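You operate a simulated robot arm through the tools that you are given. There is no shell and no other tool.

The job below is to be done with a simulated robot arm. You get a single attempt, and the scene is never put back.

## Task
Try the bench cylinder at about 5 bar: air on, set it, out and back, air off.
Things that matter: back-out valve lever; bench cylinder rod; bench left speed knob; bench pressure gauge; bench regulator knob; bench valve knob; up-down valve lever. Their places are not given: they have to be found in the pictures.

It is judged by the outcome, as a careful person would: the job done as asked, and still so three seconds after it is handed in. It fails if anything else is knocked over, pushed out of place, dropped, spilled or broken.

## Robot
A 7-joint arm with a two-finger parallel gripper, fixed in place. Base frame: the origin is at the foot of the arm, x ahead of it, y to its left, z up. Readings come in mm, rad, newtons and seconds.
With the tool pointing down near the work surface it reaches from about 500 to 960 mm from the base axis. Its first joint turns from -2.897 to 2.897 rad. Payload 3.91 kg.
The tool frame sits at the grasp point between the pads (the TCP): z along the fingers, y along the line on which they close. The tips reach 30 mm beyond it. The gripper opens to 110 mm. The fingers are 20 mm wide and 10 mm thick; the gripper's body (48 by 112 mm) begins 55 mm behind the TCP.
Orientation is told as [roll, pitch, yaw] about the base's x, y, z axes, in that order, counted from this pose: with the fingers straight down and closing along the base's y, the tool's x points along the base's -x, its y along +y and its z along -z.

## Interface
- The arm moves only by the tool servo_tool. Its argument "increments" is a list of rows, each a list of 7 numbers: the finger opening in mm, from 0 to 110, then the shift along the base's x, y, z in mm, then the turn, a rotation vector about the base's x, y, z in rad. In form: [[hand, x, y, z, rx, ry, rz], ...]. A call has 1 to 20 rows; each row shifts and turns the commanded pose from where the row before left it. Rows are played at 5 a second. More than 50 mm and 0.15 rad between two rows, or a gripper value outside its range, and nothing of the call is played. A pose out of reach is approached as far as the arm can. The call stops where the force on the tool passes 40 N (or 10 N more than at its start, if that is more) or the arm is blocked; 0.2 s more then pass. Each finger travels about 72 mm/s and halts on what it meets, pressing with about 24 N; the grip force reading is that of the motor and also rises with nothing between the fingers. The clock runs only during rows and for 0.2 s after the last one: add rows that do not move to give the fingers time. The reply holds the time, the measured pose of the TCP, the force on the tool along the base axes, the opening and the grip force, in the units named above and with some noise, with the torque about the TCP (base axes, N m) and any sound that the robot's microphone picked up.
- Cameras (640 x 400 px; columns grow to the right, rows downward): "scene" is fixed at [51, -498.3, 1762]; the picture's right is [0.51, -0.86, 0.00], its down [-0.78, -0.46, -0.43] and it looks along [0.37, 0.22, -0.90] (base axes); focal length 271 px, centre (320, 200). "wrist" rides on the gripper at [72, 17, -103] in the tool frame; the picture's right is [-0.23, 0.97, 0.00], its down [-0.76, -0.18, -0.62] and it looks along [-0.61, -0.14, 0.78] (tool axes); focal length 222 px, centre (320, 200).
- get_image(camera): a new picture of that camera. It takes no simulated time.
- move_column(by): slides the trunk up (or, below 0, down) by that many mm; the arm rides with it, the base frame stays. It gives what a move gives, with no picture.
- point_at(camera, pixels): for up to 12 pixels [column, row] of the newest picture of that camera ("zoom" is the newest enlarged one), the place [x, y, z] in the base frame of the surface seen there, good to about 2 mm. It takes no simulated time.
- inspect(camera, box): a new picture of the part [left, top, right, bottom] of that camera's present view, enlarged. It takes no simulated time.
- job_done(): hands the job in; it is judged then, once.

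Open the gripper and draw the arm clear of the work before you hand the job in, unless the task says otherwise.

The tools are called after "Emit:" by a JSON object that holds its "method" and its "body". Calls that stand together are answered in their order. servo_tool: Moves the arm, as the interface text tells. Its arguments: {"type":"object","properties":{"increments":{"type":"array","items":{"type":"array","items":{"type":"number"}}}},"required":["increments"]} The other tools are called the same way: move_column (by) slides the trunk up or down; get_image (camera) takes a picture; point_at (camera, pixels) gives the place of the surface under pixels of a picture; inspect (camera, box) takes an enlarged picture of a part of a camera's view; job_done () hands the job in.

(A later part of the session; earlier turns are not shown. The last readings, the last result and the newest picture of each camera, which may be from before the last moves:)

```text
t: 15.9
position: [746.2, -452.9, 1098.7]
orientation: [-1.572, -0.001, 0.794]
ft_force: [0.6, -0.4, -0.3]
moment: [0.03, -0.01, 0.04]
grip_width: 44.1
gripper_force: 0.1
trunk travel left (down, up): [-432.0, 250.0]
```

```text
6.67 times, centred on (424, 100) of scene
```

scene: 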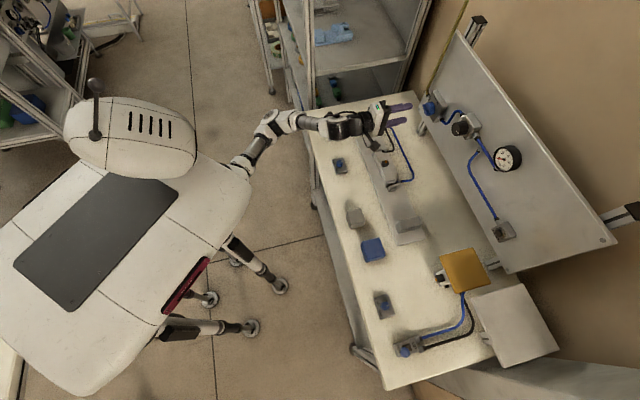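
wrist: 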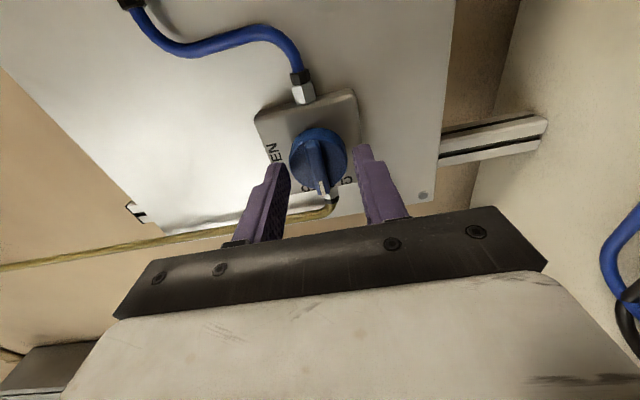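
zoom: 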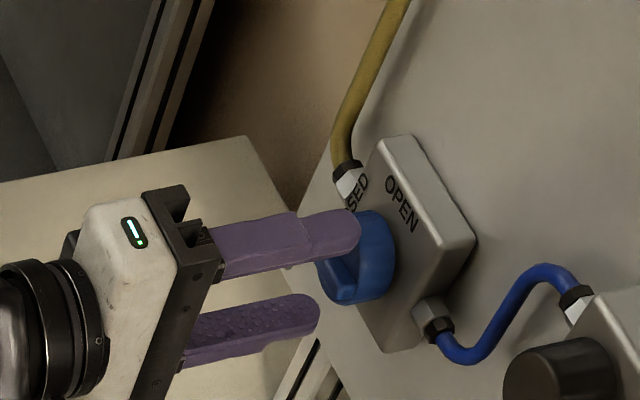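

The fingers straddle the bar with tips just before the disc face. I'll close on the bar.

Emit:
{"method": "servo_tool", "body": {"increments": [[0, 0, 0, 0, 0, 0, 0], [0, 0, 0, 0, 0, 0, 0], [0, 0, 0, 0, 0, 0, 0], [0, 0, 0, 0, 0, 0, 0]]}}

Emit:
{"method": "inspect", "body": {"camera": "scene", "box": [384, 70, 464, 130]}}

Emit:
{"method": "inspect", "body": {"camera": "wrist", "box": [220, 80, 420, 220]}}

```text
t: 16.9
position: [745.5, -452.3, 1099.7]
orientation: [-1.577, -0.001, 0.794]
ft_force: [12.6, -10.9, 18.3]
moment: [-0.22, -0.34, -0.45]
grip_width: 9.5
gripper_force: 44.8
trunk travel left (down, up): [-432.0, 250.0]
```

```text
6.67 times, centred on (424, 100) of scene
```

zoom: 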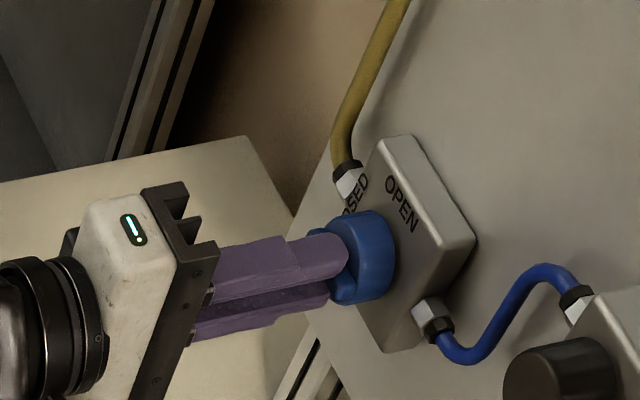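

```text
2.86 times, centred on (320, 150) of wrist
```

zoom: 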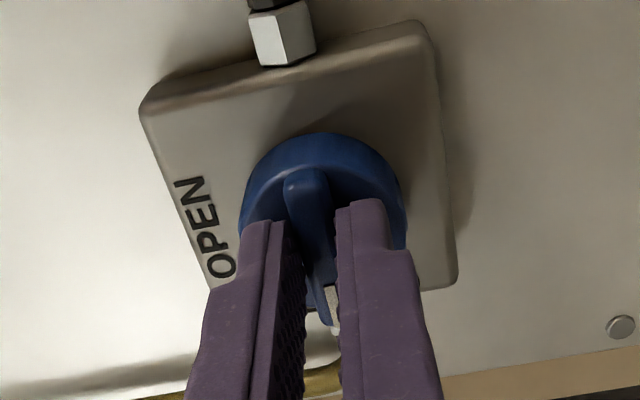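

Gripped at 9.5 mm on the bar. I'll relieve the vertical force slightly (+1.5 mm) and turn clockwise (positive about the panel normal) the first 45°.

Emit:
{"method": "servo_tool", "body": {"increments": [[0, 0, 0, 1.5, 0, 0, 0], [0, 0, 0, 0, 0.07, -0.0688, 0], [0, 0, 0, 0, 0.07, -0.0688, 0], [0, 0, 0, 0, 0.07, -0.0688, 0], [0, 0, 0, 0, 0.07, -0.0688, 0], [0, 0, 0, 0, 0, 0, 0]]}}

Emit:
{"method": "inspect", "body": {"camera": "scene", "box": [384, 70, 464, 130]}}

Emit:
{"method": "inspect", "body": {"camera": "wrist", "box": [220, 80, 420, 220]}}

```text
t: 18.3
position: [745.9, -452.3, 1099.8]
orientation: [-1.569, -0.392, 0.793]
ft_force: [-19.6, 20.3, -16.1]
moment: [0.04, 0.07, 0.84]
grip_width: 9.7
gripper_force: 44.6
trunk travel left (down, up): [-432.0, 250.0]
```

```text
6.67 times, centred on (424, 100) of scene
```

zoom: 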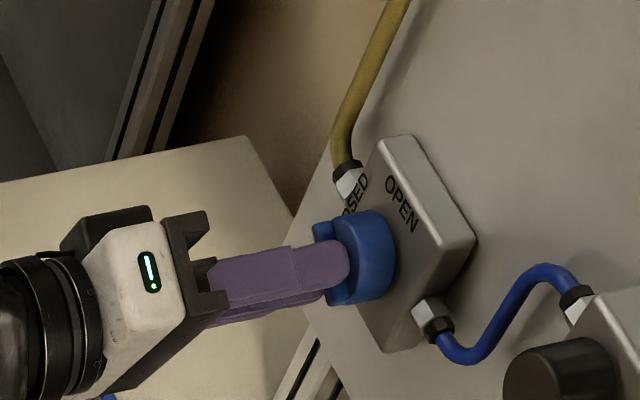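

```text
2.86 times, centred on (320, 150) of wrist
```

zoom: 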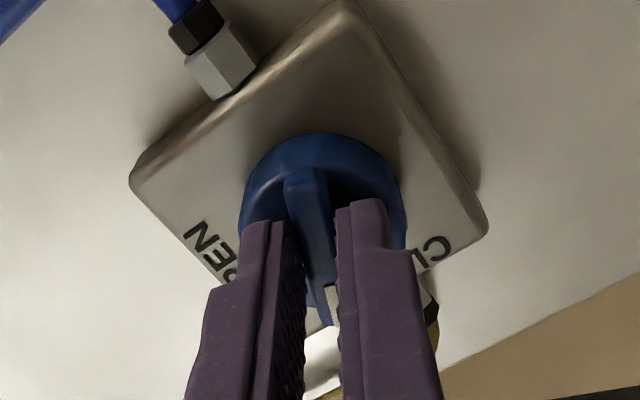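

The bar turns with the fingers (0.39 rad so far). Forces built up to ~33 N, so I'll ease back 1 mm from the panel and down 0.7 mm before continuing.

Emit:
{"method": "servo_tool", "body": {"increments": [[0, -0.8, 0.8, -0.7, 0, 0, 0], [0, 0, 0, 0, 0, 0, 0]]}}

```text
t: 18.9
position: [746.0, -452.8, 1099.2]
orientation: [-1.571, -0.391, 0.792]
ft_force: [-7.6, 9.5, -10.8]
moment: [0.53, 0.53, -1.21]
grip_width: 10.0
gripper_force: 44.7
trunk travel left (down, up): [-432.0, 250.0]
```

Forces dropped to ~16 N. I'll continue the turn another 0.6 rad.

Emit:
{"method": "servo_tool", "body": {"increments": [[0, -0.3, 0.3, -0.3, 0.07, -0.0688, 0], [0, 0, 0, 0, 0.07, -0.0688, 0], [0, 0, 0, 0, 0.07, -0.0688, 0], [0, 0, 0, 0, 0.07, -0.0688, 0], [0, 0, 0, 0, 0, 0, 0]]}}

```text
t: 20.1
position: [746.4, -452.6, 1098.3]
orientation: [-1.571, -0.784, 0.798]
ft_force: [24.4, -21.8, 7.9]
moment: [-0.45, -0.49, 0.43]
grip_width: 9.8
gripper_force: 45.1
trunk travel left (down, up): [-432.0, 250.0]
```

Force is now +33 N along the normal; I'll nudge forward 1 mm to relax, and continue if it falls.

Emit:
{"method": "servo_tool", "body": {"increments": [[0, 0.8, -0.8, 0.4, 0, 0, 0], [0, 0, 0, 0, 0, 0, 0]]}}

```text
t: 20.7
position: [746.8, -451.8, 1097.0]
orientation: [-1.57, -0.783, 0.792]
ft_force: [7.3, 4.0, -2.1]
moment: [-0.68, -0.65, 1.19]
grip_width: 10.0
gripper_force: 44.4
trunk travel left (down, up): [-432.0, 250.0]
```

Forces fell to under 10 N. Continue the turn by 0.39 rad.

Emit:
{"method": "servo_tool", "body": {"increments": [[0, 0, 0, 0, 0.07, -0.0688, 0], [0, 0, 0, 0, 0.07, -0.0688, 0], [0, 0, 0, 0, 0.07, -0.0688, 0], [0, 0, 0, 0, 0.07, -0.0688, 0], [0, 0, 0, 0, 0, 0, 0]]}}

Emit:
{"method": "inspect", "body": {"camera": "wrist", "box": [220, 80, 420, 220]}}

Emit:
{"method": "get_image", "body": {"camera": "scene"}}

```text
t: 21.9
position: [745.3, -451.5, 1096.7]
orientation: [-1.564, -1.178, 0.788]
ft_force: [-0.5, 25.2, -15.6]
moment: [-0.26, -0.15, 0.58]
grip_width: 10.2
gripper_force: 45.2
trunk travel left (down, up): [-432.0, 250.0]
```

```text
2.86 times, centred on (320, 150) of wrist
```

zoom: 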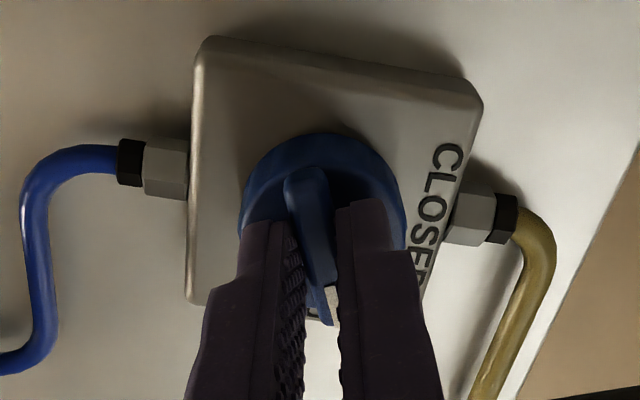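

```text
taken
```

scene: 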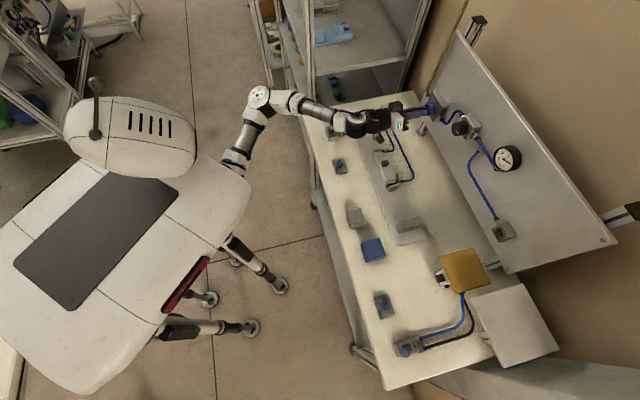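

The pointer is swinging toward OPEN. I'll relieve the side load slightly and turn the last ~0.39 rad.

Emit:
{"method": "servo_tool", "body": {"increments": [[0, 0.1, 0.9, -0.6, 0, 0, 0], [0, 0, 0, 0, 0.07, -0.0688, 0], [0, 0, 0, 0, 0.07, -0.0688, 0], [0, 0, 0, 0, 0.07, -0.0688, 0], [0, 0, 0, 0, 0.07, -0.0688, 0], [0, 0, 0, 0, 0, 0, 0]]}}

Emit:
{"method": "inspect", "body": {"camera": "wrist", "box": [220, 80, 420, 220]}}

Emit:
{"method": "inspect", "body": {"camera": "scene", "box": [480, 130, 540, 180]}}

```text
t: 23.3
position: [747.9, -451.8, 1097.3]
orientation: [-0.63, -1.567, -0.144]
ft_force: [9.6, 16.0, -13.9]
moment: [0.03, 0.07, 0.35]
grip_width: 9.9
gripper_force: 44.7
trunk travel left (down, up): [-432.0, 250.0]
```

```text
2.86 times, centred on (320, 150) of wrist
```

zoom: 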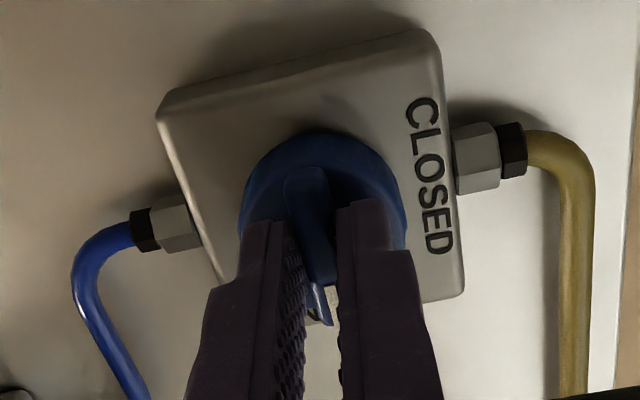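

```text
8.00 times, centred on (510, 155) of scene
```

zoom: 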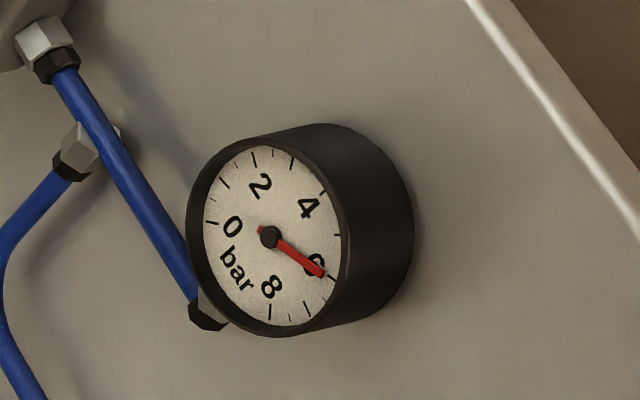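

The gauge now shows about 6 bar, so air is on. I'll open the gripper, retreat 60 mm, and look at the handle.

Emit:
{"method": "servo_tool", "body": {"increments": [[40, 0, 0, 0, 0, 0, 0], [40, 0, 0, 0, 0, 0, 0], [40, -10.7, 10.5, 0, 0, 0, 0], [40, -10.7, 10.5, 0, 0, 0, 0], [40, -10.7, 10.5, 0, 0, 0, 0], [40, -10.7, 10.5, 0, 0, 0, 0], [40, 0, 0, 0, 0, 0, 0]]}}

Emit:
{"method": "get_image", "body": {"camera": "wrist"}}

Emit:
{"method": "get_image", "body": {"camera": "scene"}}

Emit:
{"method": "inspect", "body": {"camera": "scene", "box": [490, 135, 530, 175]}}

```text
t: 24.9
position: [703.7, -410.0, 1100.5]
orientation: [-1.287, -1.57, 0.508]
ft_force: [0.2, -0.6, -0.1]
moment: [-0.02, 0.0, -0.02]
grip_width: 40.1
gripper_force: 0.1
trunk travel left (down, up): [-432.0, 250.0]
```

```text
taken
```

wrist: 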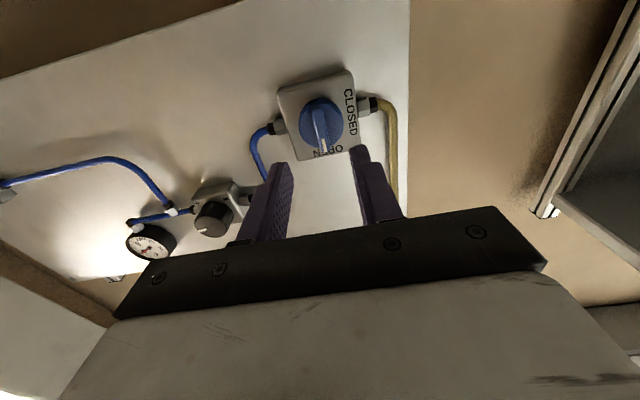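

```text
taken
```

scene: 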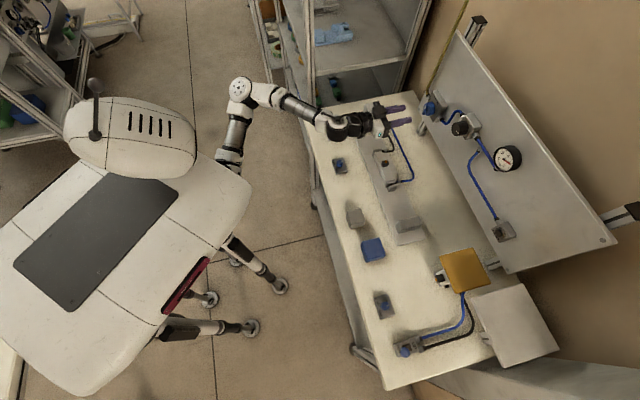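

```text
10.00 times, centred on (510, 155) of scene
```

zoom: 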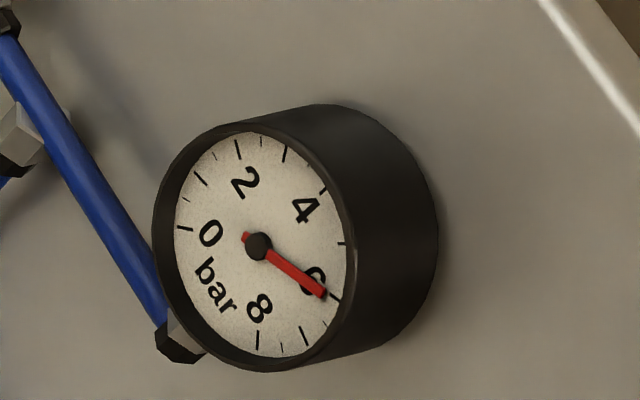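

Gauge steady at about 6 bar, shut-off pointing to OPEN, and nothing else moved. Next I'll move the gripper to the stand-off in front of the regulator knob (606,-524,1180).

Emit:
{"method": "servo_tool", "body": {"increments": [[55, -12.2, -14.3, 10, 0, 0, 0], [55, -12.2, -14.3, 10, 0, 0, 0], [55, -12.2, -14.3, 10, 0, 0, 0], [55, -12.2, -14.3, 10, 0, 0, 0], [55, -12.2, -14.3, 10, 0, 0, 0], [55, -12.2, -14.3, 10, 0, 0, 0], [55, -12.2, -14.3, 10, 0, 0, 0], [55, -12.2, -14.3, 10, 0, 0, 0], [55, 0, 0, 0, 0, 0, 0]]}}

Emit:
{"method": "get_image", "body": {"camera": "wrist"}}

Emit:
{"method": "get_image", "body": {"camera": "scene"}}

```text
t: 26.9
position: [603.4, -522.0, 1177.6]
orientation: [-0.826, -1.57, 0.05]
ft_force: [0.2, -0.4, 0.5]
moment: [0.0, 0.0, 0.01]
grip_width: 54.6
gripper_force: 0.1
trunk travel left (down, up): [-432.0, 250.0]
```

```text
taken
```

wrist: 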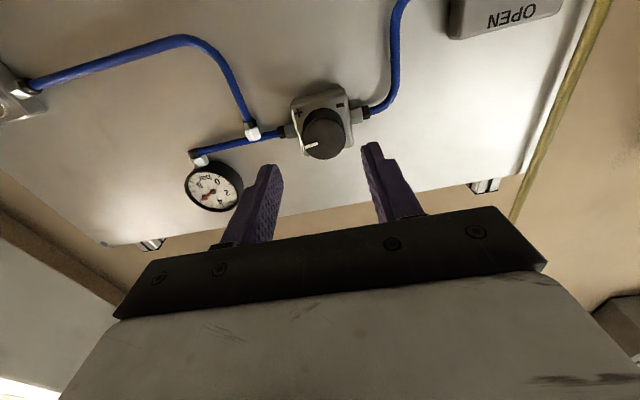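

```text
taken
```

scene: 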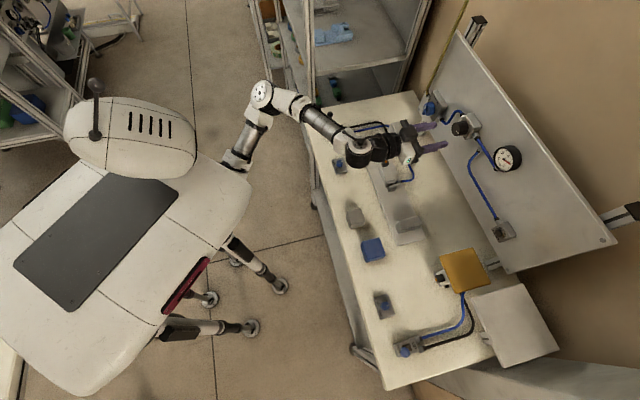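

The hand is in front of the regulator. I'll enlarge the knob at about (322,135) and measure it.

Emit:
{"method": "inspect", "body": {"camera": "wrist", "box": [280, 80, 376, 170]}}

Emit:
{"method": "point_at", "body": {"camera": "zoom", "pixels": [[285, 240], [200, 260], [370, 230], [280, 170], [300, 330], [220, 200], [350, 290], [260, 262], [215, 275], [120, 145], [400, 100], [230, 310]]}}

```text
4.44 times, centred on (328, 125) of wrist
```

zoom: 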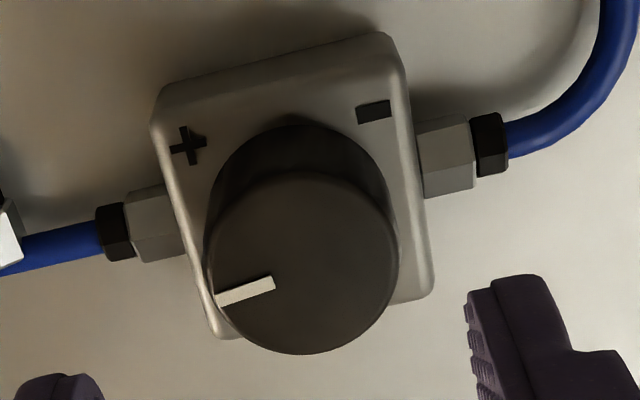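

```text
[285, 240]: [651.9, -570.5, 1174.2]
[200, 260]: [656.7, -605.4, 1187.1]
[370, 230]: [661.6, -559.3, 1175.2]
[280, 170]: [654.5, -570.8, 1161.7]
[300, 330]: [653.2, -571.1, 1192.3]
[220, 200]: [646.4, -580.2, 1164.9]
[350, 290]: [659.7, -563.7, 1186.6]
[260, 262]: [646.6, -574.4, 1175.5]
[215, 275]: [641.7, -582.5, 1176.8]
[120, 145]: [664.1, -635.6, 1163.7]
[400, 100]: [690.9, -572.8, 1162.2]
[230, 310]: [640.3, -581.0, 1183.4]
```

Knob centre ≈ r -51.5, z 1179, radius ≈18, face p≈865, body p≈894. I'll advance ~64 mm so the tips reach p≈890 around the knob.

Emit:
{"method": "servo_tool", "body": {"increments": [[55, 9.2, -8.8, 0.3, 0, 0, 0], [55, 9.2, -8.8, 0.3, 0, 0, 0], [55, 9.2, -8.8, 0.3, 0, 0, 0], [55, 9.2, -8.8, 0.3, 0, 0, 0], [55, 9.2, -8.8, 0.2, 0, 0, 0], [55, 0, 0, 0, 0, 0, 0]]}}

Emit:
{"method": "get_image", "body": {"camera": "wrist"}}

Emit:
{"method": "inspect", "body": {"camera": "scene", "box": [410, 90, 506, 150]}}

```text
t: 28.3
position: [650.5, -567.8, 1179.4]
orientation: [-1.068, -1.569, 0.288]
ft_force: [0.1, 0.0, -0.6]
moment: [0.02, 0.01, 0.06]
grip_width: 55.1
gripper_force: 0.0
trunk travel left (down, up): [-432.0, 250.0]
```

```text
taken
```

wrist: 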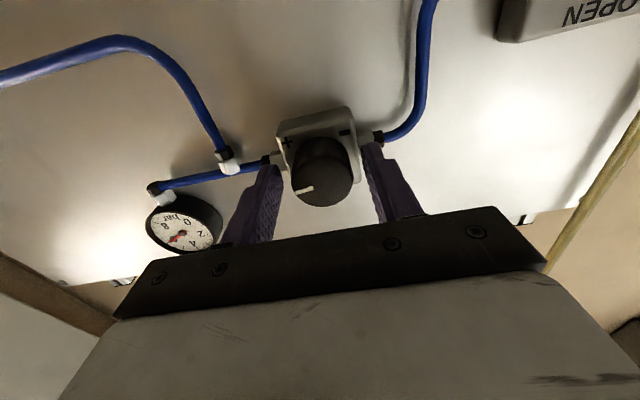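

```text
6.67 times, centred on (458, 120) of scene
```

zoom: 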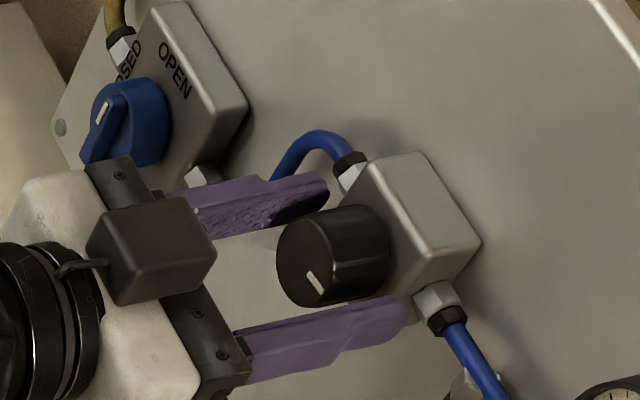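

The fingers straddle the knob and the shut-off handle points up at OPEN. I'll close on the knob.

Emit:
{"method": "servo_tool", "body": {"increments": [[0, -0.7, 0.7, 0, 0, 0, 0], [0, 0, 0, 0, 0, 0, 0], [0, 0, 0, 0, 0, 0, 0]]}}

Emit:
{"method": "inspect", "body": {"camera": "scene", "box": [430, 100, 526, 180]}}

```text
t: 29.1
position: [651.0, -567.3, 1178.5]
orientation: [-1.447, -1.571, 0.671]
ft_force: [10.0, -1.0, 6.4]
moment: [0.09, 0.11, -0.83]
grip_width: 37.6
gripper_force: 44.7
trunk travel left (down, up): [-432.0, 250.0]
```

```text
5.00 times, centred on (478, 140) of scene
```

zoom: 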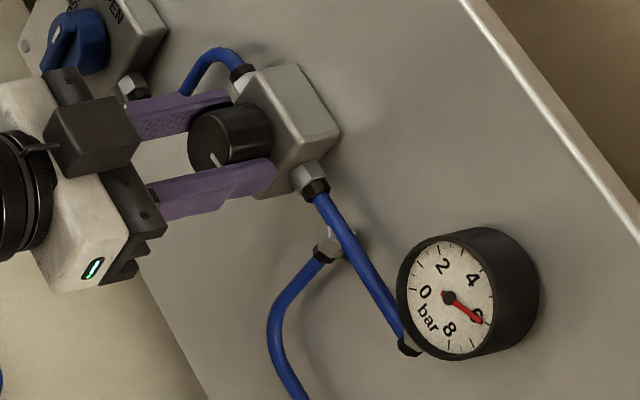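

Knob gripped (37.6 mm). I'll turn it counter-clockwise (towards '−') 0.3 rad and read the gauge.

Emit:
{"method": "servo_tool", "body": {"increments": [[0, 0, 0, 0, -0.0713, 0.0701, 0], [0, 0, 0, 0, -0.0713, 0.0701, 0], [0, 0, 0, 0, -0.0713, 0.0701, 0], [0, 0, 0, 0, 0, 0, 0]]}}

Emit:
{"method": "inspect", "body": {"camera": "scene", "box": [430, 100, 526, 180]}}

Emit:
{"method": "inspect", "body": {"camera": "scene", "box": [490, 135, 530, 175]}}

```text
t: 30.1
position: [650.9, -567.6, 1180.5]
orientation: [-1.566, -1.268, 0.789]
ft_force: [6.4, 3.1, 0.0]
moment: [-0.05, -0.05, -0.38]
grip_width: 37.3
gripper_force: 44.7
trunk travel left (down, up): [-432.0, 250.0]
```

```text
5.00 times, centred on (478, 140) of scene
```

zoom: 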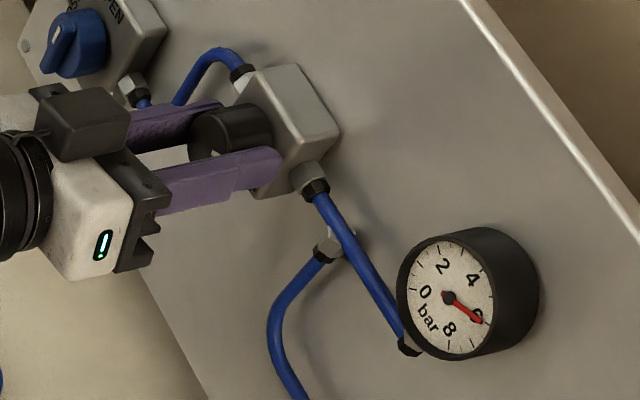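

```text
10.00 times, centred on (510, 155) of scene
```

zoom: 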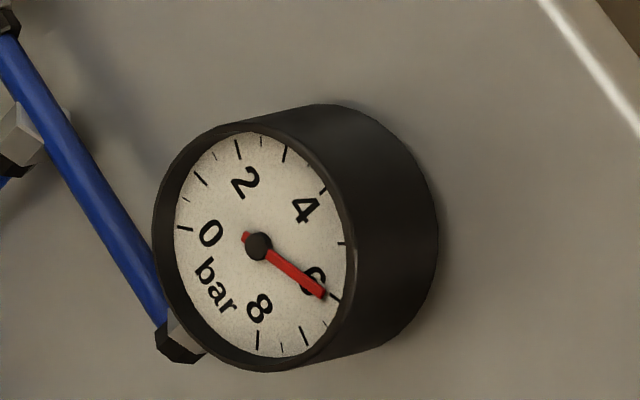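

The gauge hasn't changed yet. I'll check with the wrist camera whether the pointer actually turned with the fingers.

Emit:
{"method": "inspect", "body": {"camera": "wrist", "box": [220, 90, 420, 230]}}

Emit:
{"method": "get_image", "body": {"camera": "wrist"}}

```text
2.86 times, centred on (320, 160) of wrist
```

zoom: 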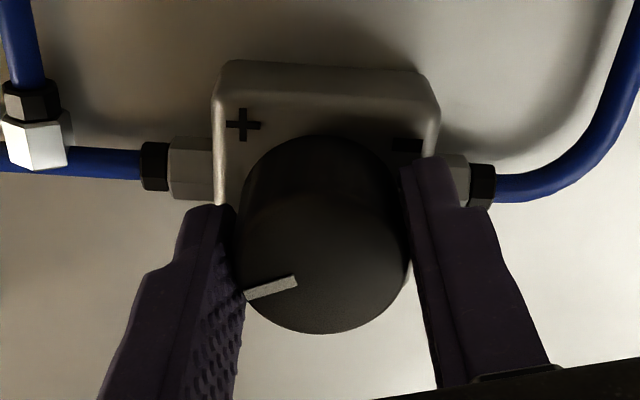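

```text
taken
```

wrist: 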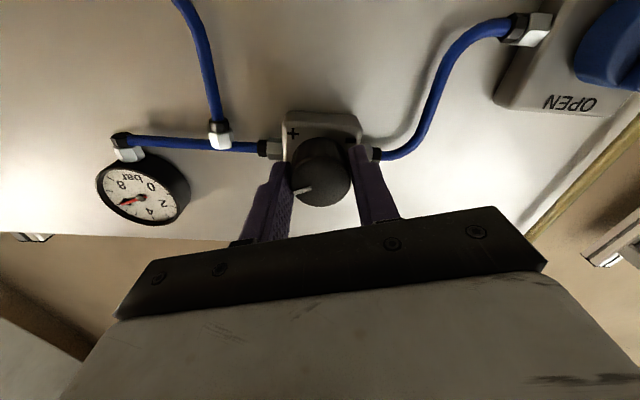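

The knob did turn with the gripper; the gauge is likely limited by a 6-bar supply with the regulator set above it. I'll turn another 0.3 rad.

Emit:
{"method": "servo_tool", "body": {"increments": [[0, 0, 0, 0, -0.0713, 0.0701, 0], [0, 0, 0, 0, -0.0713, 0.0701, 0], [0, 0, 0, 0, -0.0713, 0.0701, 0], [0, 0, 0, 0, 0, 0, 0]]}}

Emit:
{"method": "inspect", "body": {"camera": "scene", "box": [490, 135, 530, 175]}}

```text
t: 31.1
position: [650.7, -567.7, 1179.4]
orientation: [-1.569, -0.966, 0.792]
ft_force: [-1.5, 18.2, -10.2]
moment: [0.21, 0.23, -0.35]
grip_width: 37.3
gripper_force: 45.3
trunk travel left (down, up): [-432.0, 250.0]
```

```text
10.00 times, centred on (510, 155) of scene
```

zoom: 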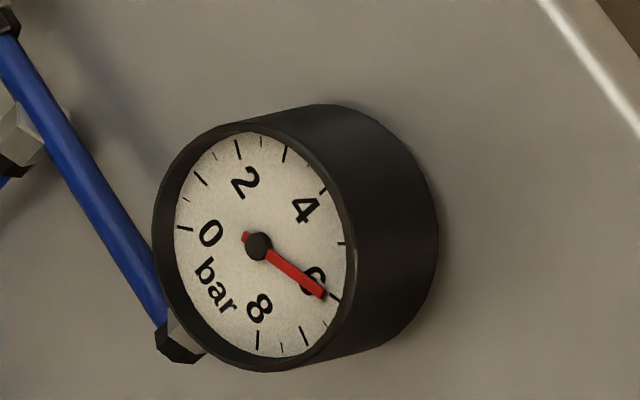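

Still 6 bar. I'll ease the side load a touch and turn another 0.3 rad.

Emit:
{"method": "servo_tool", "body": {"increments": [[0, -0.2, 0.5, -0.4, -0.0713, 0.0701, 0], [0, 0, 0, 0, -0.0713, 0.0701, 0], [0, 0, 0, 0, -0.0713, 0.0701, 0], [0, 0, 0, 0, 0, 0, 0]]}}

Emit:
{"method": "inspect", "body": {"camera": "scene", "box": [490, 135, 530, 175]}}

Emit:
{"method": "inspect", "body": {"camera": "wrist", "box": [220, 90, 420, 230]}}

```text
t: 32.1
position: [650.5, -566.7, 1179.9]
orientation: [-1.571, -0.667, 0.794]
ft_force: [7.4, 3.6, -6.9]
moment: [0.0, 0.0, -0.88]
grip_width: 37.5
gripper_force: 45.2
trunk travel left (down, up): [-432.0, 250.0]
```

```text
10.00 times, centred on (510, 155) of scene
```

zoom: 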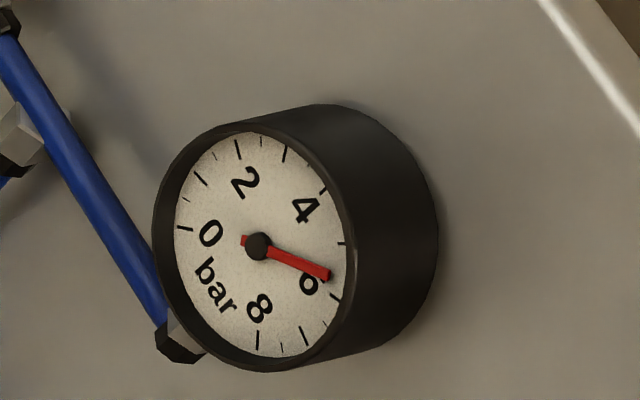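

```text
2.86 times, centred on (320, 160) of wrist
```

zoom: 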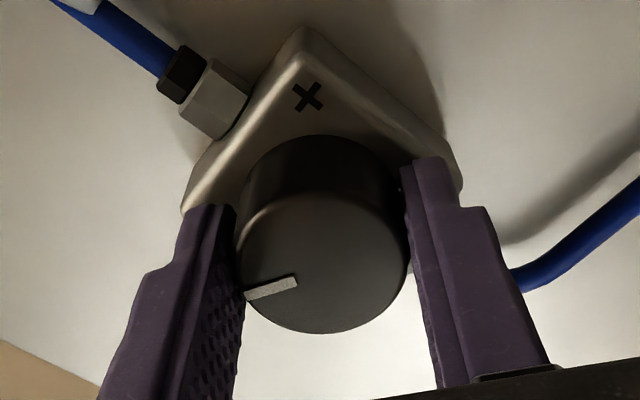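

The needle now moves: it reads roughly 5.6 bar. I'll turn another 0.15 rad, wait, and re-read.

Emit:
{"method": "servo_tool", "body": {"increments": [[0, 0, 0, 0, -0.0535, 0.0526, 0], [0, 0, 0, 0, -0.0535, 0.0526, 0], [0, 0, 0, 0, 0, 0, 0], [0, 0, 0, 0, 0, 0, 0]]}}

Emit:
{"method": "inspect", "body": {"camera": "scene", "box": [490, 135, 530, 175]}}

```text
t: 33.1
position: [650.8, -566.7, 1179.8]
orientation: [-1.571, -0.517, 0.796]
ft_force: [12.6, -3.7, 1.0]
moment: [0.03, 0.02, -0.43]
grip_width: 37.3
gripper_force: 45.1
trunk travel left (down, up): [-432.0, 250.0]
```

```text
10.00 times, centred on (510, 155) of scene
```

zoom: 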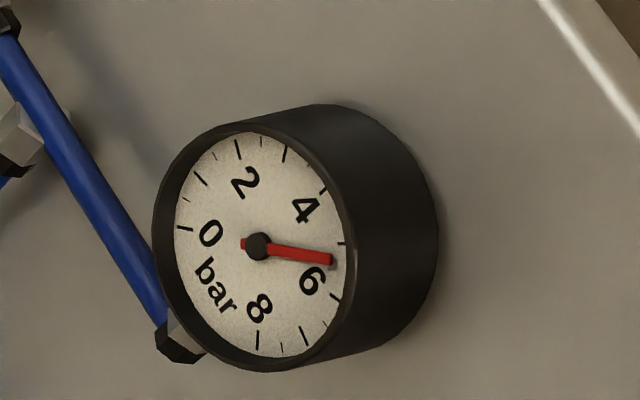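

About 5.3 bar now, with roughly 0.3 bar per 0.15 rad. I'll turn another 0.15 rad.

Emit:
{"method": "servo_tool", "body": {"increments": [[0, 0, 0, 0, -0.0535, 0.0526, 0], [0, 0, 0, 0, -0.0535, 0.0526, 0], [0, 0, 0, 0, 0, 0, 0], [0, 0, 0, 0, 0, 0, 0], [0, 0, 0, 0, 0, 0, 0]]}}

Emit:
{"method": "inspect", "body": {"camera": "scene", "box": [490, 135, 530, 175]}}

Emit:
{"method": "get_image", "body": {"camera": "wrist"}}

```text
t: 34.3
position: [650.8, -566.4, 1178.9]
orientation: [-1.573, -0.367, 0.793]
ft_force: [17.2, -7.9, 9.9]
moment: [-0.39, -0.39, 0.25]
grip_width: 37.3
gripper_force: 44.9
trunk travel left (down, up): [-432.0, 250.0]
```

```text
10.00 times, centred on (510, 155) of scene
```

zoom: 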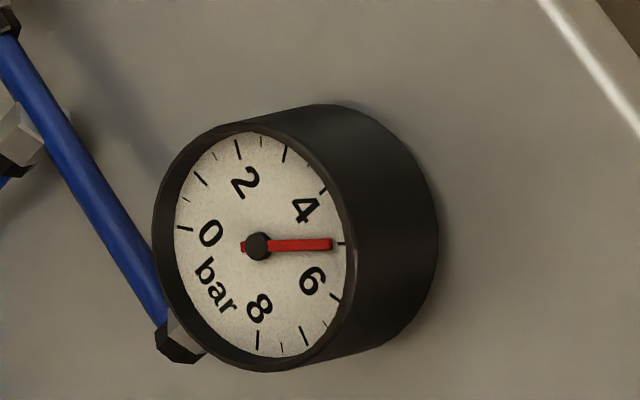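

```text
taken
```

wrist: 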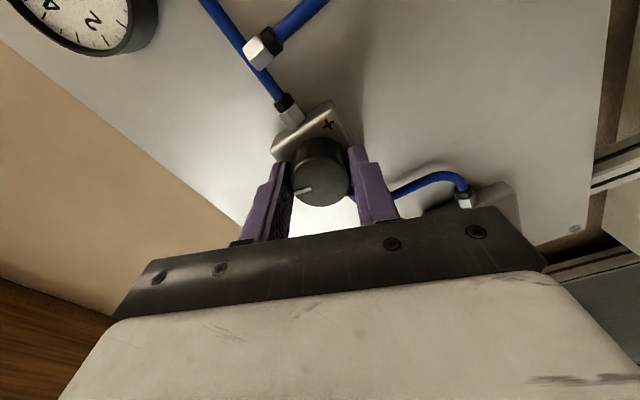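

Needle points at the 5 tick. I'll open the gripper, retreat 60 mm, and re-check the gauge.

Emit:
{"method": "servo_tool", "body": {"increments": [[55, 0, 0, 0, 0, 0, 0], [55, 0, 0, 0, 0, 0, 0], [55, -10.7, 10.5, 0, 0, 0, 0], [55, -10.7, 10.5, 0, 0, 0, 0], [55, -10.7, 10.5, 0, 0, 0, 0], [55, -10.7, 10.5, 0, 0, 0, 0], [55, -10.7, 10.5, 0, 0, 0, 0], [55, 0, 0, 0, 0, 0, 0]]}}

Emit:
{"method": "inspect", "body": {"camera": "scene", "box": [490, 135, 530, 175]}}

Emit:
{"method": "get_image", "body": {"camera": "scene"}}

Emit:
{"method": "get_image", "body": {"camera": "wrist"}}

```text
t: 36.1
position: [595.4, -515.7, 1180.5]
orientation: [-1.573, -0.366, 0.795]
ft_force: [-0.6, 0.8, -0.3]
moment: [0.0, -0.01, 0.0]
grip_width: 55.1
gripper_force: 0.1
trunk travel left (down, up): [-432.0, 250.0]
```

```text
10.00 times, centred on (510, 155) of scene
```

zoom: 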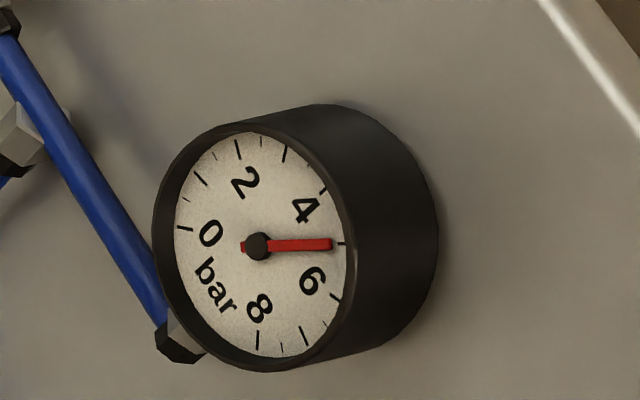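

```text
taken
```

scene: 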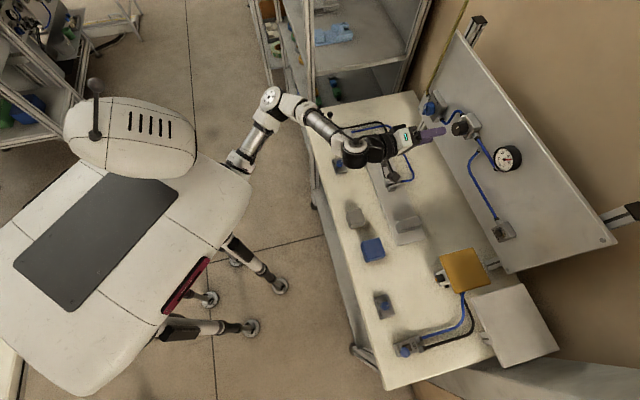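

```text
taken
```

wrist: 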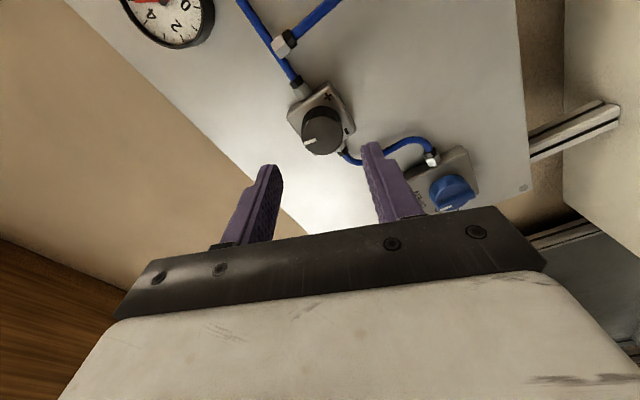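

The regulator holds 5 bar. Next is the back-out lever: its knob is near (682,-172,990) and it swings along the bench's length. I'll retreat, rolling the hand so the fingers close along the bench length.

Emit:
{"method": "servo_tool", "body": {"increments": [[55, -3, 26, 3, 0.0955, -0.0939, 0], [55, -3, 26, 3, 0.0955, -0.0939, 0], [55, -3, 26, 3, 0.0955, -0.0939, 0], [55, -3, 26, 3, 0.0955, -0.0939, 0], [55, -3, 26, 3, 0.0955, -0.0939, 0], [55, -3, 26, 3, 0.0955, -0.0939, 0], [55, -3, 26, 3, 0.0955, -0.0939, 0], [55, -3, 26, 3, 0.0955, -0.0939, 0], [55, -3, 26, 3, 0.0955, -0.0939, 0], [55, 0, 0, 0, 0, 0, 0]]}}

Emit:
{"method": "get_image", "body": {"camera": "scene"}}

```text
t: 38.3
position: [569.1, -280.9, 1206.2]
orientation: [1.562, -1.566, -2.344]
ft_force: [-0.2, 0.8, -0.2]
moment: [0.03, 0.0, 0.01]
grip_width: 55.0
gripper_force: 0.0
trunk travel left (down, up): [-432.0, 250.0]
```

```text
taken
```

scene: 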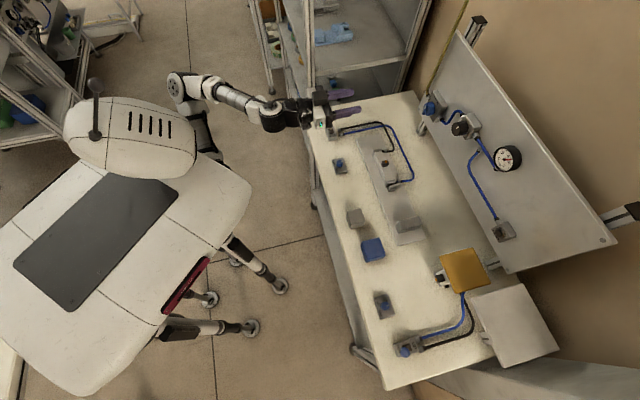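

Clear of the panel. Now I'll tilt the tool back to pointing down while moving over the lever at a safe height (z≈1150).

Emit:
{"method": "servo_tool", "body": {"increments": [[70, 10.3, 10, -5, 0.1001, 0.1019, 0], [70, 10.3, 10, -5, 0.1001, 0.1019, 0], [70, 10.3, 10, -5, 0.1001, 0.1019, 0], [70, 10.3, 10, -5, 0.1001, 0.1019, 0], [70, 10.3, 10, -5, 0.1001, 0.1019, 0], [70, 10.3, 10, -5, 0.1001, 0.1019, 0], [70, 10.3, 10, -5, 0.1001, 0.1019, 0], [70, 10.3, 10, -5, 0.1001, 0.1019, 0], [70, 10.3, 10, -5, 0.1001, 0.1019, 0], [70, 10.3, 10, -5, 0.1001, 0.1019, 0], [70, 10.3, 10, -5, 0.1001, 0.1019, 0], [70, 0, 0, 0, 0, 0, 0]]}}

Emit:
{"method": "get_image", "body": {"camera": "scene"}}

Emit:
{"method": "get_image", "body": {"camera": "wrist"}}

```text
t: 40.9
position: [677.3, -169.7, 1095.2]
orientation: [-0.003, -0.003, -0.781]
ft_force: [-0.2, 0.6, -1.9]
moment: [0.0, -0.03, -0.01]
grip_width: 70.0
gripper_force: 0.0
out of reach, approached as far as the arm can: row 10, 11
trunk travel left (down, up): [-432.0, 250.0]
```

```text
taken
```

scene: 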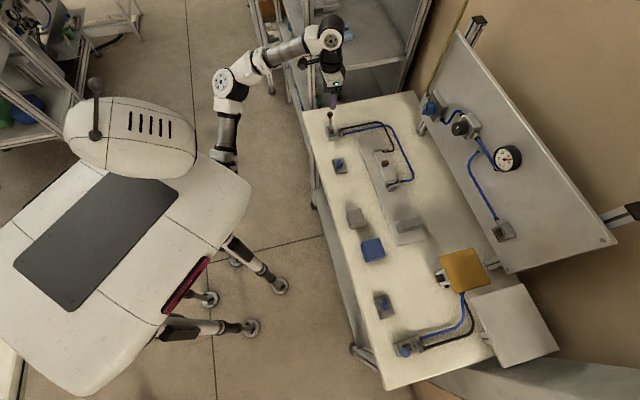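

```text
taken
```

wrist: 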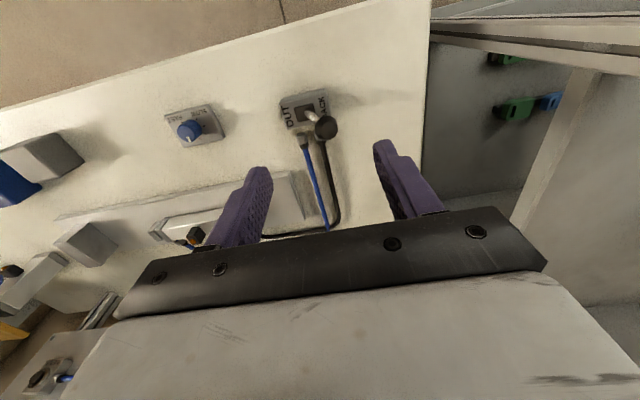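

The tool points down near the lever, though at z=1095 (trunk is low for this). I'll measure the lever knob at about (325,128) and its block in the wrist view.

Emit:
{"method": "inspect", "body": {"camera": "wrist", "box": [260, 75, 372, 165]}}

Emit:
{"method": "point_at", "body": {"camera": "zoom", "pixels": [[375, 215], [345, 200], [410, 210], [372, 250], [378, 185], [310, 180], [270, 160], [160, 160], [230, 110], [340, 125], [330, 190], [180, 230]]}}

```text
4.44 times, centred on (316, 120) of wrist
```

zoom: 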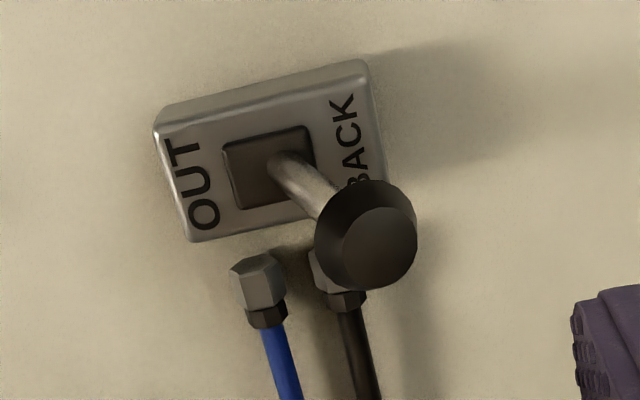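

```text
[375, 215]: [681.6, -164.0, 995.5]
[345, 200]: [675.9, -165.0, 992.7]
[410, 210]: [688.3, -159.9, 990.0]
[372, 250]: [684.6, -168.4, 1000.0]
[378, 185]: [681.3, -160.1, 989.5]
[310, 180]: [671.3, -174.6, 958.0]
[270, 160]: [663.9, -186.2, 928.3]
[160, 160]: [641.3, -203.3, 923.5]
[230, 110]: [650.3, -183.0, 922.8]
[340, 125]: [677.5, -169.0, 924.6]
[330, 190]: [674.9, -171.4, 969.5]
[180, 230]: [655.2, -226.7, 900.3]
```

Knob centre ≈ (683,-166,988), OUT lies toward +r (toward the cylinder), BACK toward the cabinet. I'll descend with fingers 60 mm apart straddling the knob, TCP to z≈992.

Emit:
{"method": "servo_tool", "body": {"increments": [[60, 2.9, 1.6, 0, 0, 0, 0], [60, 3, 1.5, -10, 0, 0, 0], [60, 0, 0, -15, 0, 0, 0], [60, 0, 0, -15, 0, 0, 0], [60, 0, 0, -15, 0, 0, 0], [60, 0, 0, 0, 0, 0, 0]]}}

Emit:
{"method": "get_image", "body": {"camera": "wrist"}}

Emit:
{"method": "inspect", "body": {"camera": "scene", "box": [290, 60, 386, 150]}}

```text
t: 42.3
position: [683.6, -167.6, 1040.6]
orientation: [-0.001, 0.004, -0.781]
ft_force: [0.5, 0.7, 1.1]
moment: [-0.03, 0.0, 0.0]
grip_width: 60.2
gripper_force: 0.1
trunk travel left (down, up): [-432.0, 250.0]
```

```text
taken
```

wrist: 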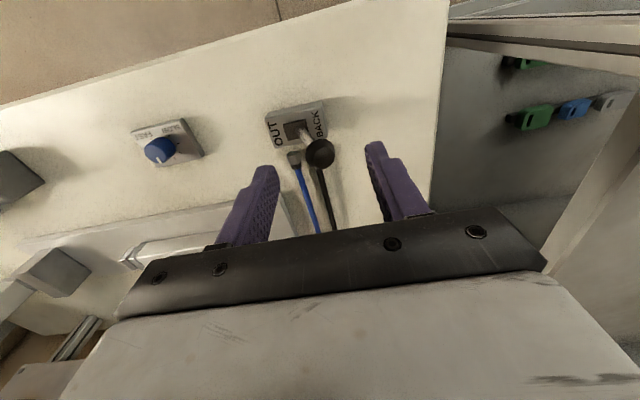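

```text
4.44 times, centred on (338, 105) of scene
```

zoom: 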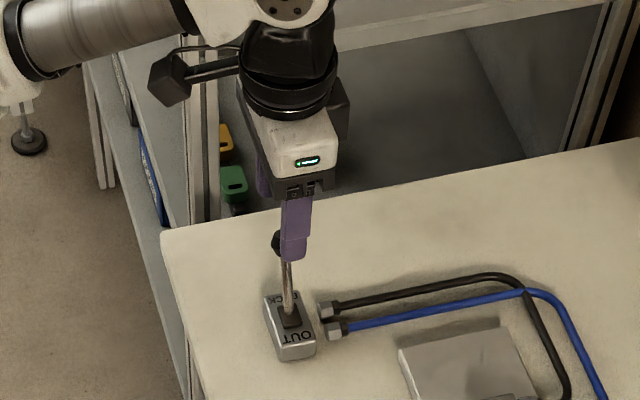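

The knob sits centred between the fingers. I'll descend the remaining ~48 mm.

Emit:
{"method": "servo_tool", "body": {"increments": [[60, 0, 0, -12, 0, 0, 0], [60, 0, 0, -12, 0, 0, 0], [60, 0, 0, -12, 0, 0, 0], [60, 0, 0, -12, 0, 0, 0], [60, 0, 0, 0, 0, 0, 0]]}}

Emit:
{"method": "get_image", "body": {"camera": "wrist"}}

Emit:
{"method": "inspect", "body": {"camera": "scene", "box": [290, 60, 386, 150]}}

```text
t: 43.5
position: [683.9, -164.7, 991.6]
orientation: [-0.002, 0.003, -0.779]
ft_force: [-0.6, 0.4, 0.4]
moment: [-0.04, 0.01, 0.02]
grip_width: 59.9
gripper_force: 0.0
trunk travel left (down, up): [-432.0, 250.0]
```

```text
taken
```

wrist: 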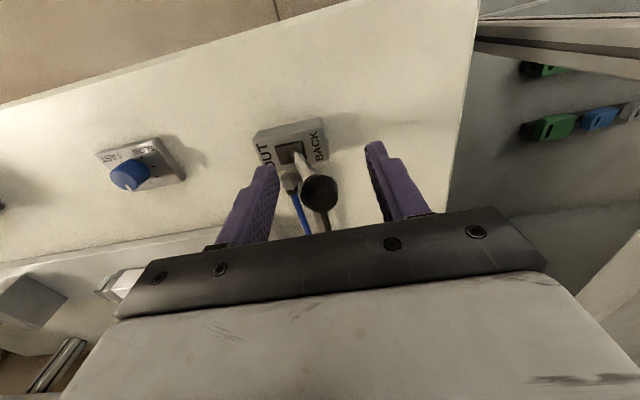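

```text
4.44 times, centred on (338, 105) of scene
```

zoom: 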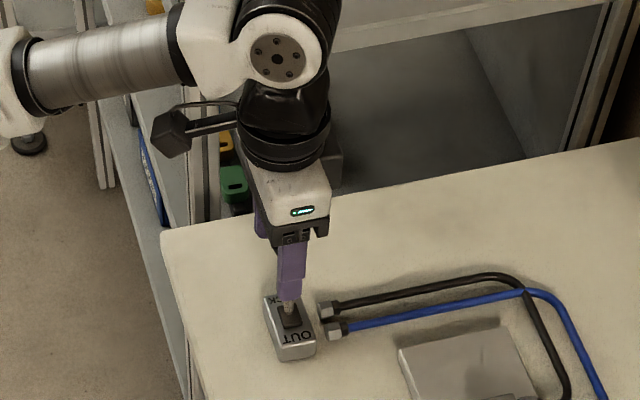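

Knob is between the fingers at the right height. I'll push toward OUT (+r) 50 mm first and check forces.

Emit:
{"method": "servo_tool", "body": {"increments": [[60, -7, -7.1, 0, 0, 0, 0], [60, -7, -7.1, 0, 0, 0, 0], [60, -7, -7.1, 0, 0, 0, 0], [60, -7, -7.1, 0, 0, 0, 0], [60, -7, -7.1, 0, 0, 0, 0]]}}

Emit:
{"method": "get_image", "body": {"camera": "wrist"}}

Emit:
{"method": "get_image", "body": {"camera": "scene"}}

```text
t: 44.7
position: [650.3, -201.4, 991.6]
orientation: [-0.002, 0.003, -0.78]
ft_force: [-0.9, 0.2, 0.3]
moment: [0.01, -0.02, -0.04]
grip_width: 60.2
gripper_force: 0.1
trunk travel left (down, up): [-432.0, 250.0]
```

```text
taken
```

wrist: 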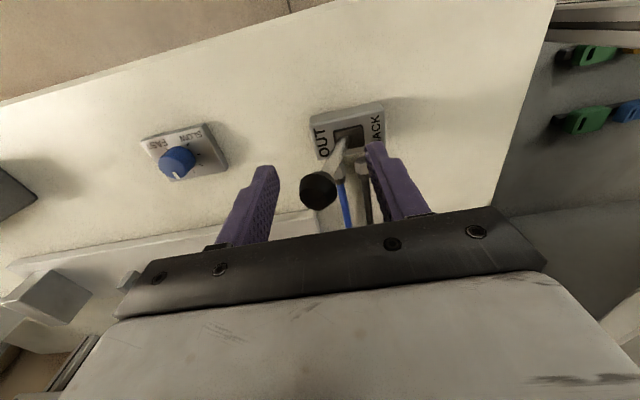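

```text
taken
```

scene: 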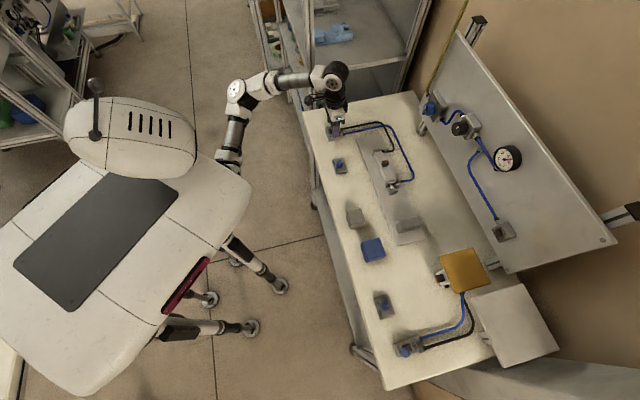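

The lever snapped over to OUT. I'll check the cylinder rod and the gauge while it extends, pausing a second.

Emit:
{"method": "inspect", "body": {"camera": "scene", "box": [364, 140, 436, 250]}}

Emit:
{"method": "servo_tool", "body": {"increments": [[60, 0, 0, 0, 0, 0, 0], [60, 0, 0, 0, 0, 0, 0], [60, 0, 0, 0, 0, 0, 0], [60, 0, 0, 0, 0, 0, 0], [60, 0, 0, 0, 0, 0, 0]]}}

Emit:
{"method": "inspect", "body": {"camera": "scene", "box": [364, 140, 436, 250]}}

Emit:
{"method": "inspect", "body": {"camera": "scene", "box": [490, 135, 530, 175]}}

```text
3.64 times, centred on (400, 195) of scene
```

zoom: 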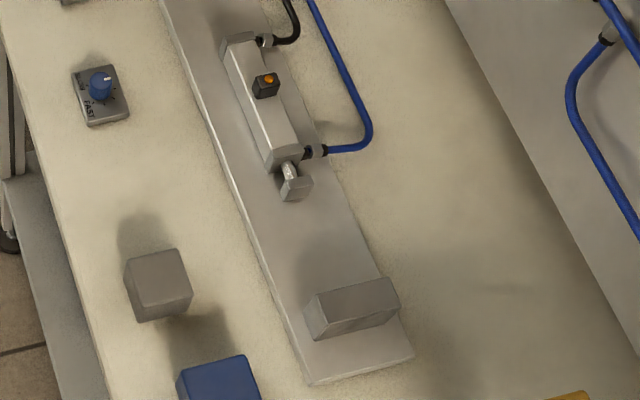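

```text
t: 45.9
position: [649.8, -201.1, 990.5]
orientation: [-0.002, 0.002, -0.779]
ft_force: [0.5, -0.4, 0.5]
moment: [0.0, -0.02, -0.02]
grip_width: 60.2
gripper_force: 0.1
trunk travel left (down, up): [-432.0, 250.0]
```

```text
3.64 times, centred on (400, 195) of scene
```

zoom: 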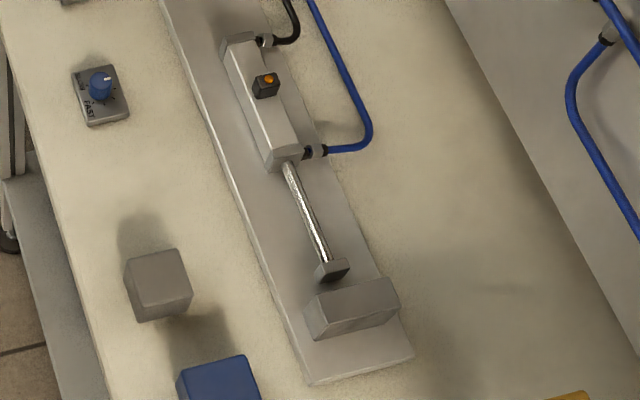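

```text
10.00 times, centred on (510, 155) of scene
```

zoom: 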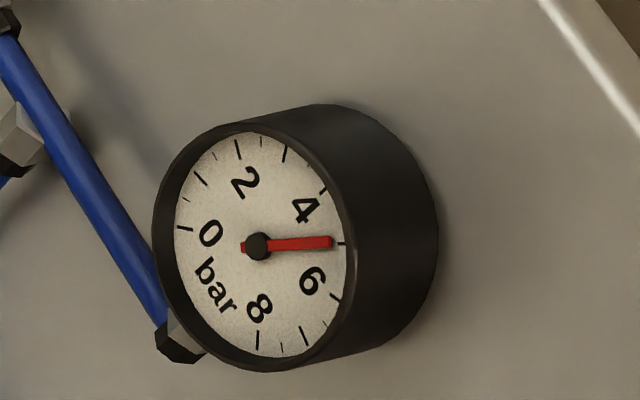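

The rod is extending smoothly and is nearly at the stop; gauge is at ~5 bar. I'll wait two more seconds for full extension.

Emit:
{"method": "servo_tool", "body": {"increments": [[60, 0, 0, 0, 0, 0, 0], [60, 0, 0, 0, 0, 0, 0], [60, 0, 0, 0, 0, 0, 0], [60, 0, 0, 0, 0, 0, 0], [60, 0, 0, 0, 0, 0, 0], [60, 0, 0, 0, 0, 0, 0], [60, 0, 0, 0, 0, 0, 0], [60, 0, 0, 0, 0, 0, 0], [60, 0, 0, 0, 0, 0, 0], [60, 0, 0, 0, 0, 0, 0]]}}

Emit:
{"method": "inspect", "body": {"camera": "scene", "box": [364, 140, 436, 250]}}

Emit:
{"method": "inspect", "body": {"camera": "wrist", "box": [230, 80, 430, 230]}}

Emit:
{"method": "inspect", "body": {"camera": "scene", "box": [490, 135, 530, 175]}}

```text
t: 48.1
position: [650.3, -201.2, 990.8]
orientation: [-0.002, 0.003, -0.779]
ft_force: [0.1, 0.0, -0.1]
moment: [-0.02, 0.01, 0.0]
grip_width: 60.1
gripper_force: 0.1
trunk travel left (down, up): [-432.0, 250.0]
```

```text
3.64 times, centred on (400, 195) of scene
```

zoom: 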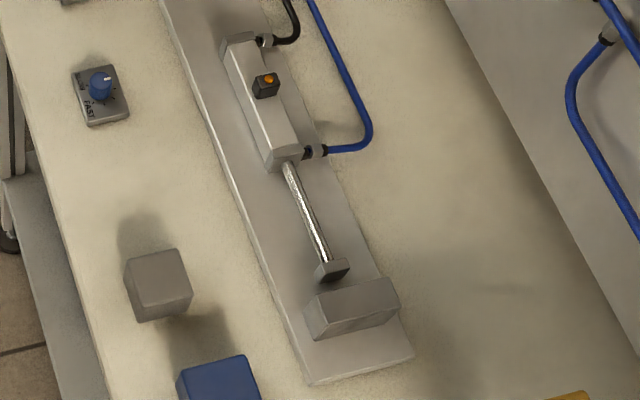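

```text
2.67 times, centred on (330, 155) of wrist
```

zoom: 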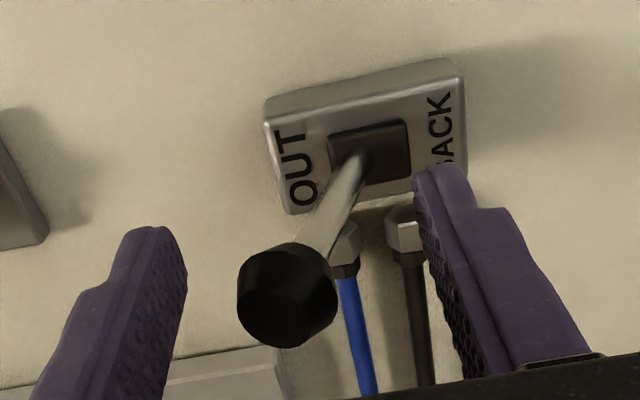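

```text
10.00 times, centred on (510, 155) of scene
```

zoom: 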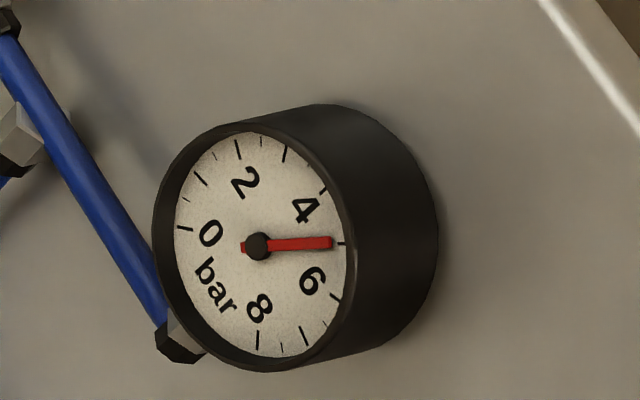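

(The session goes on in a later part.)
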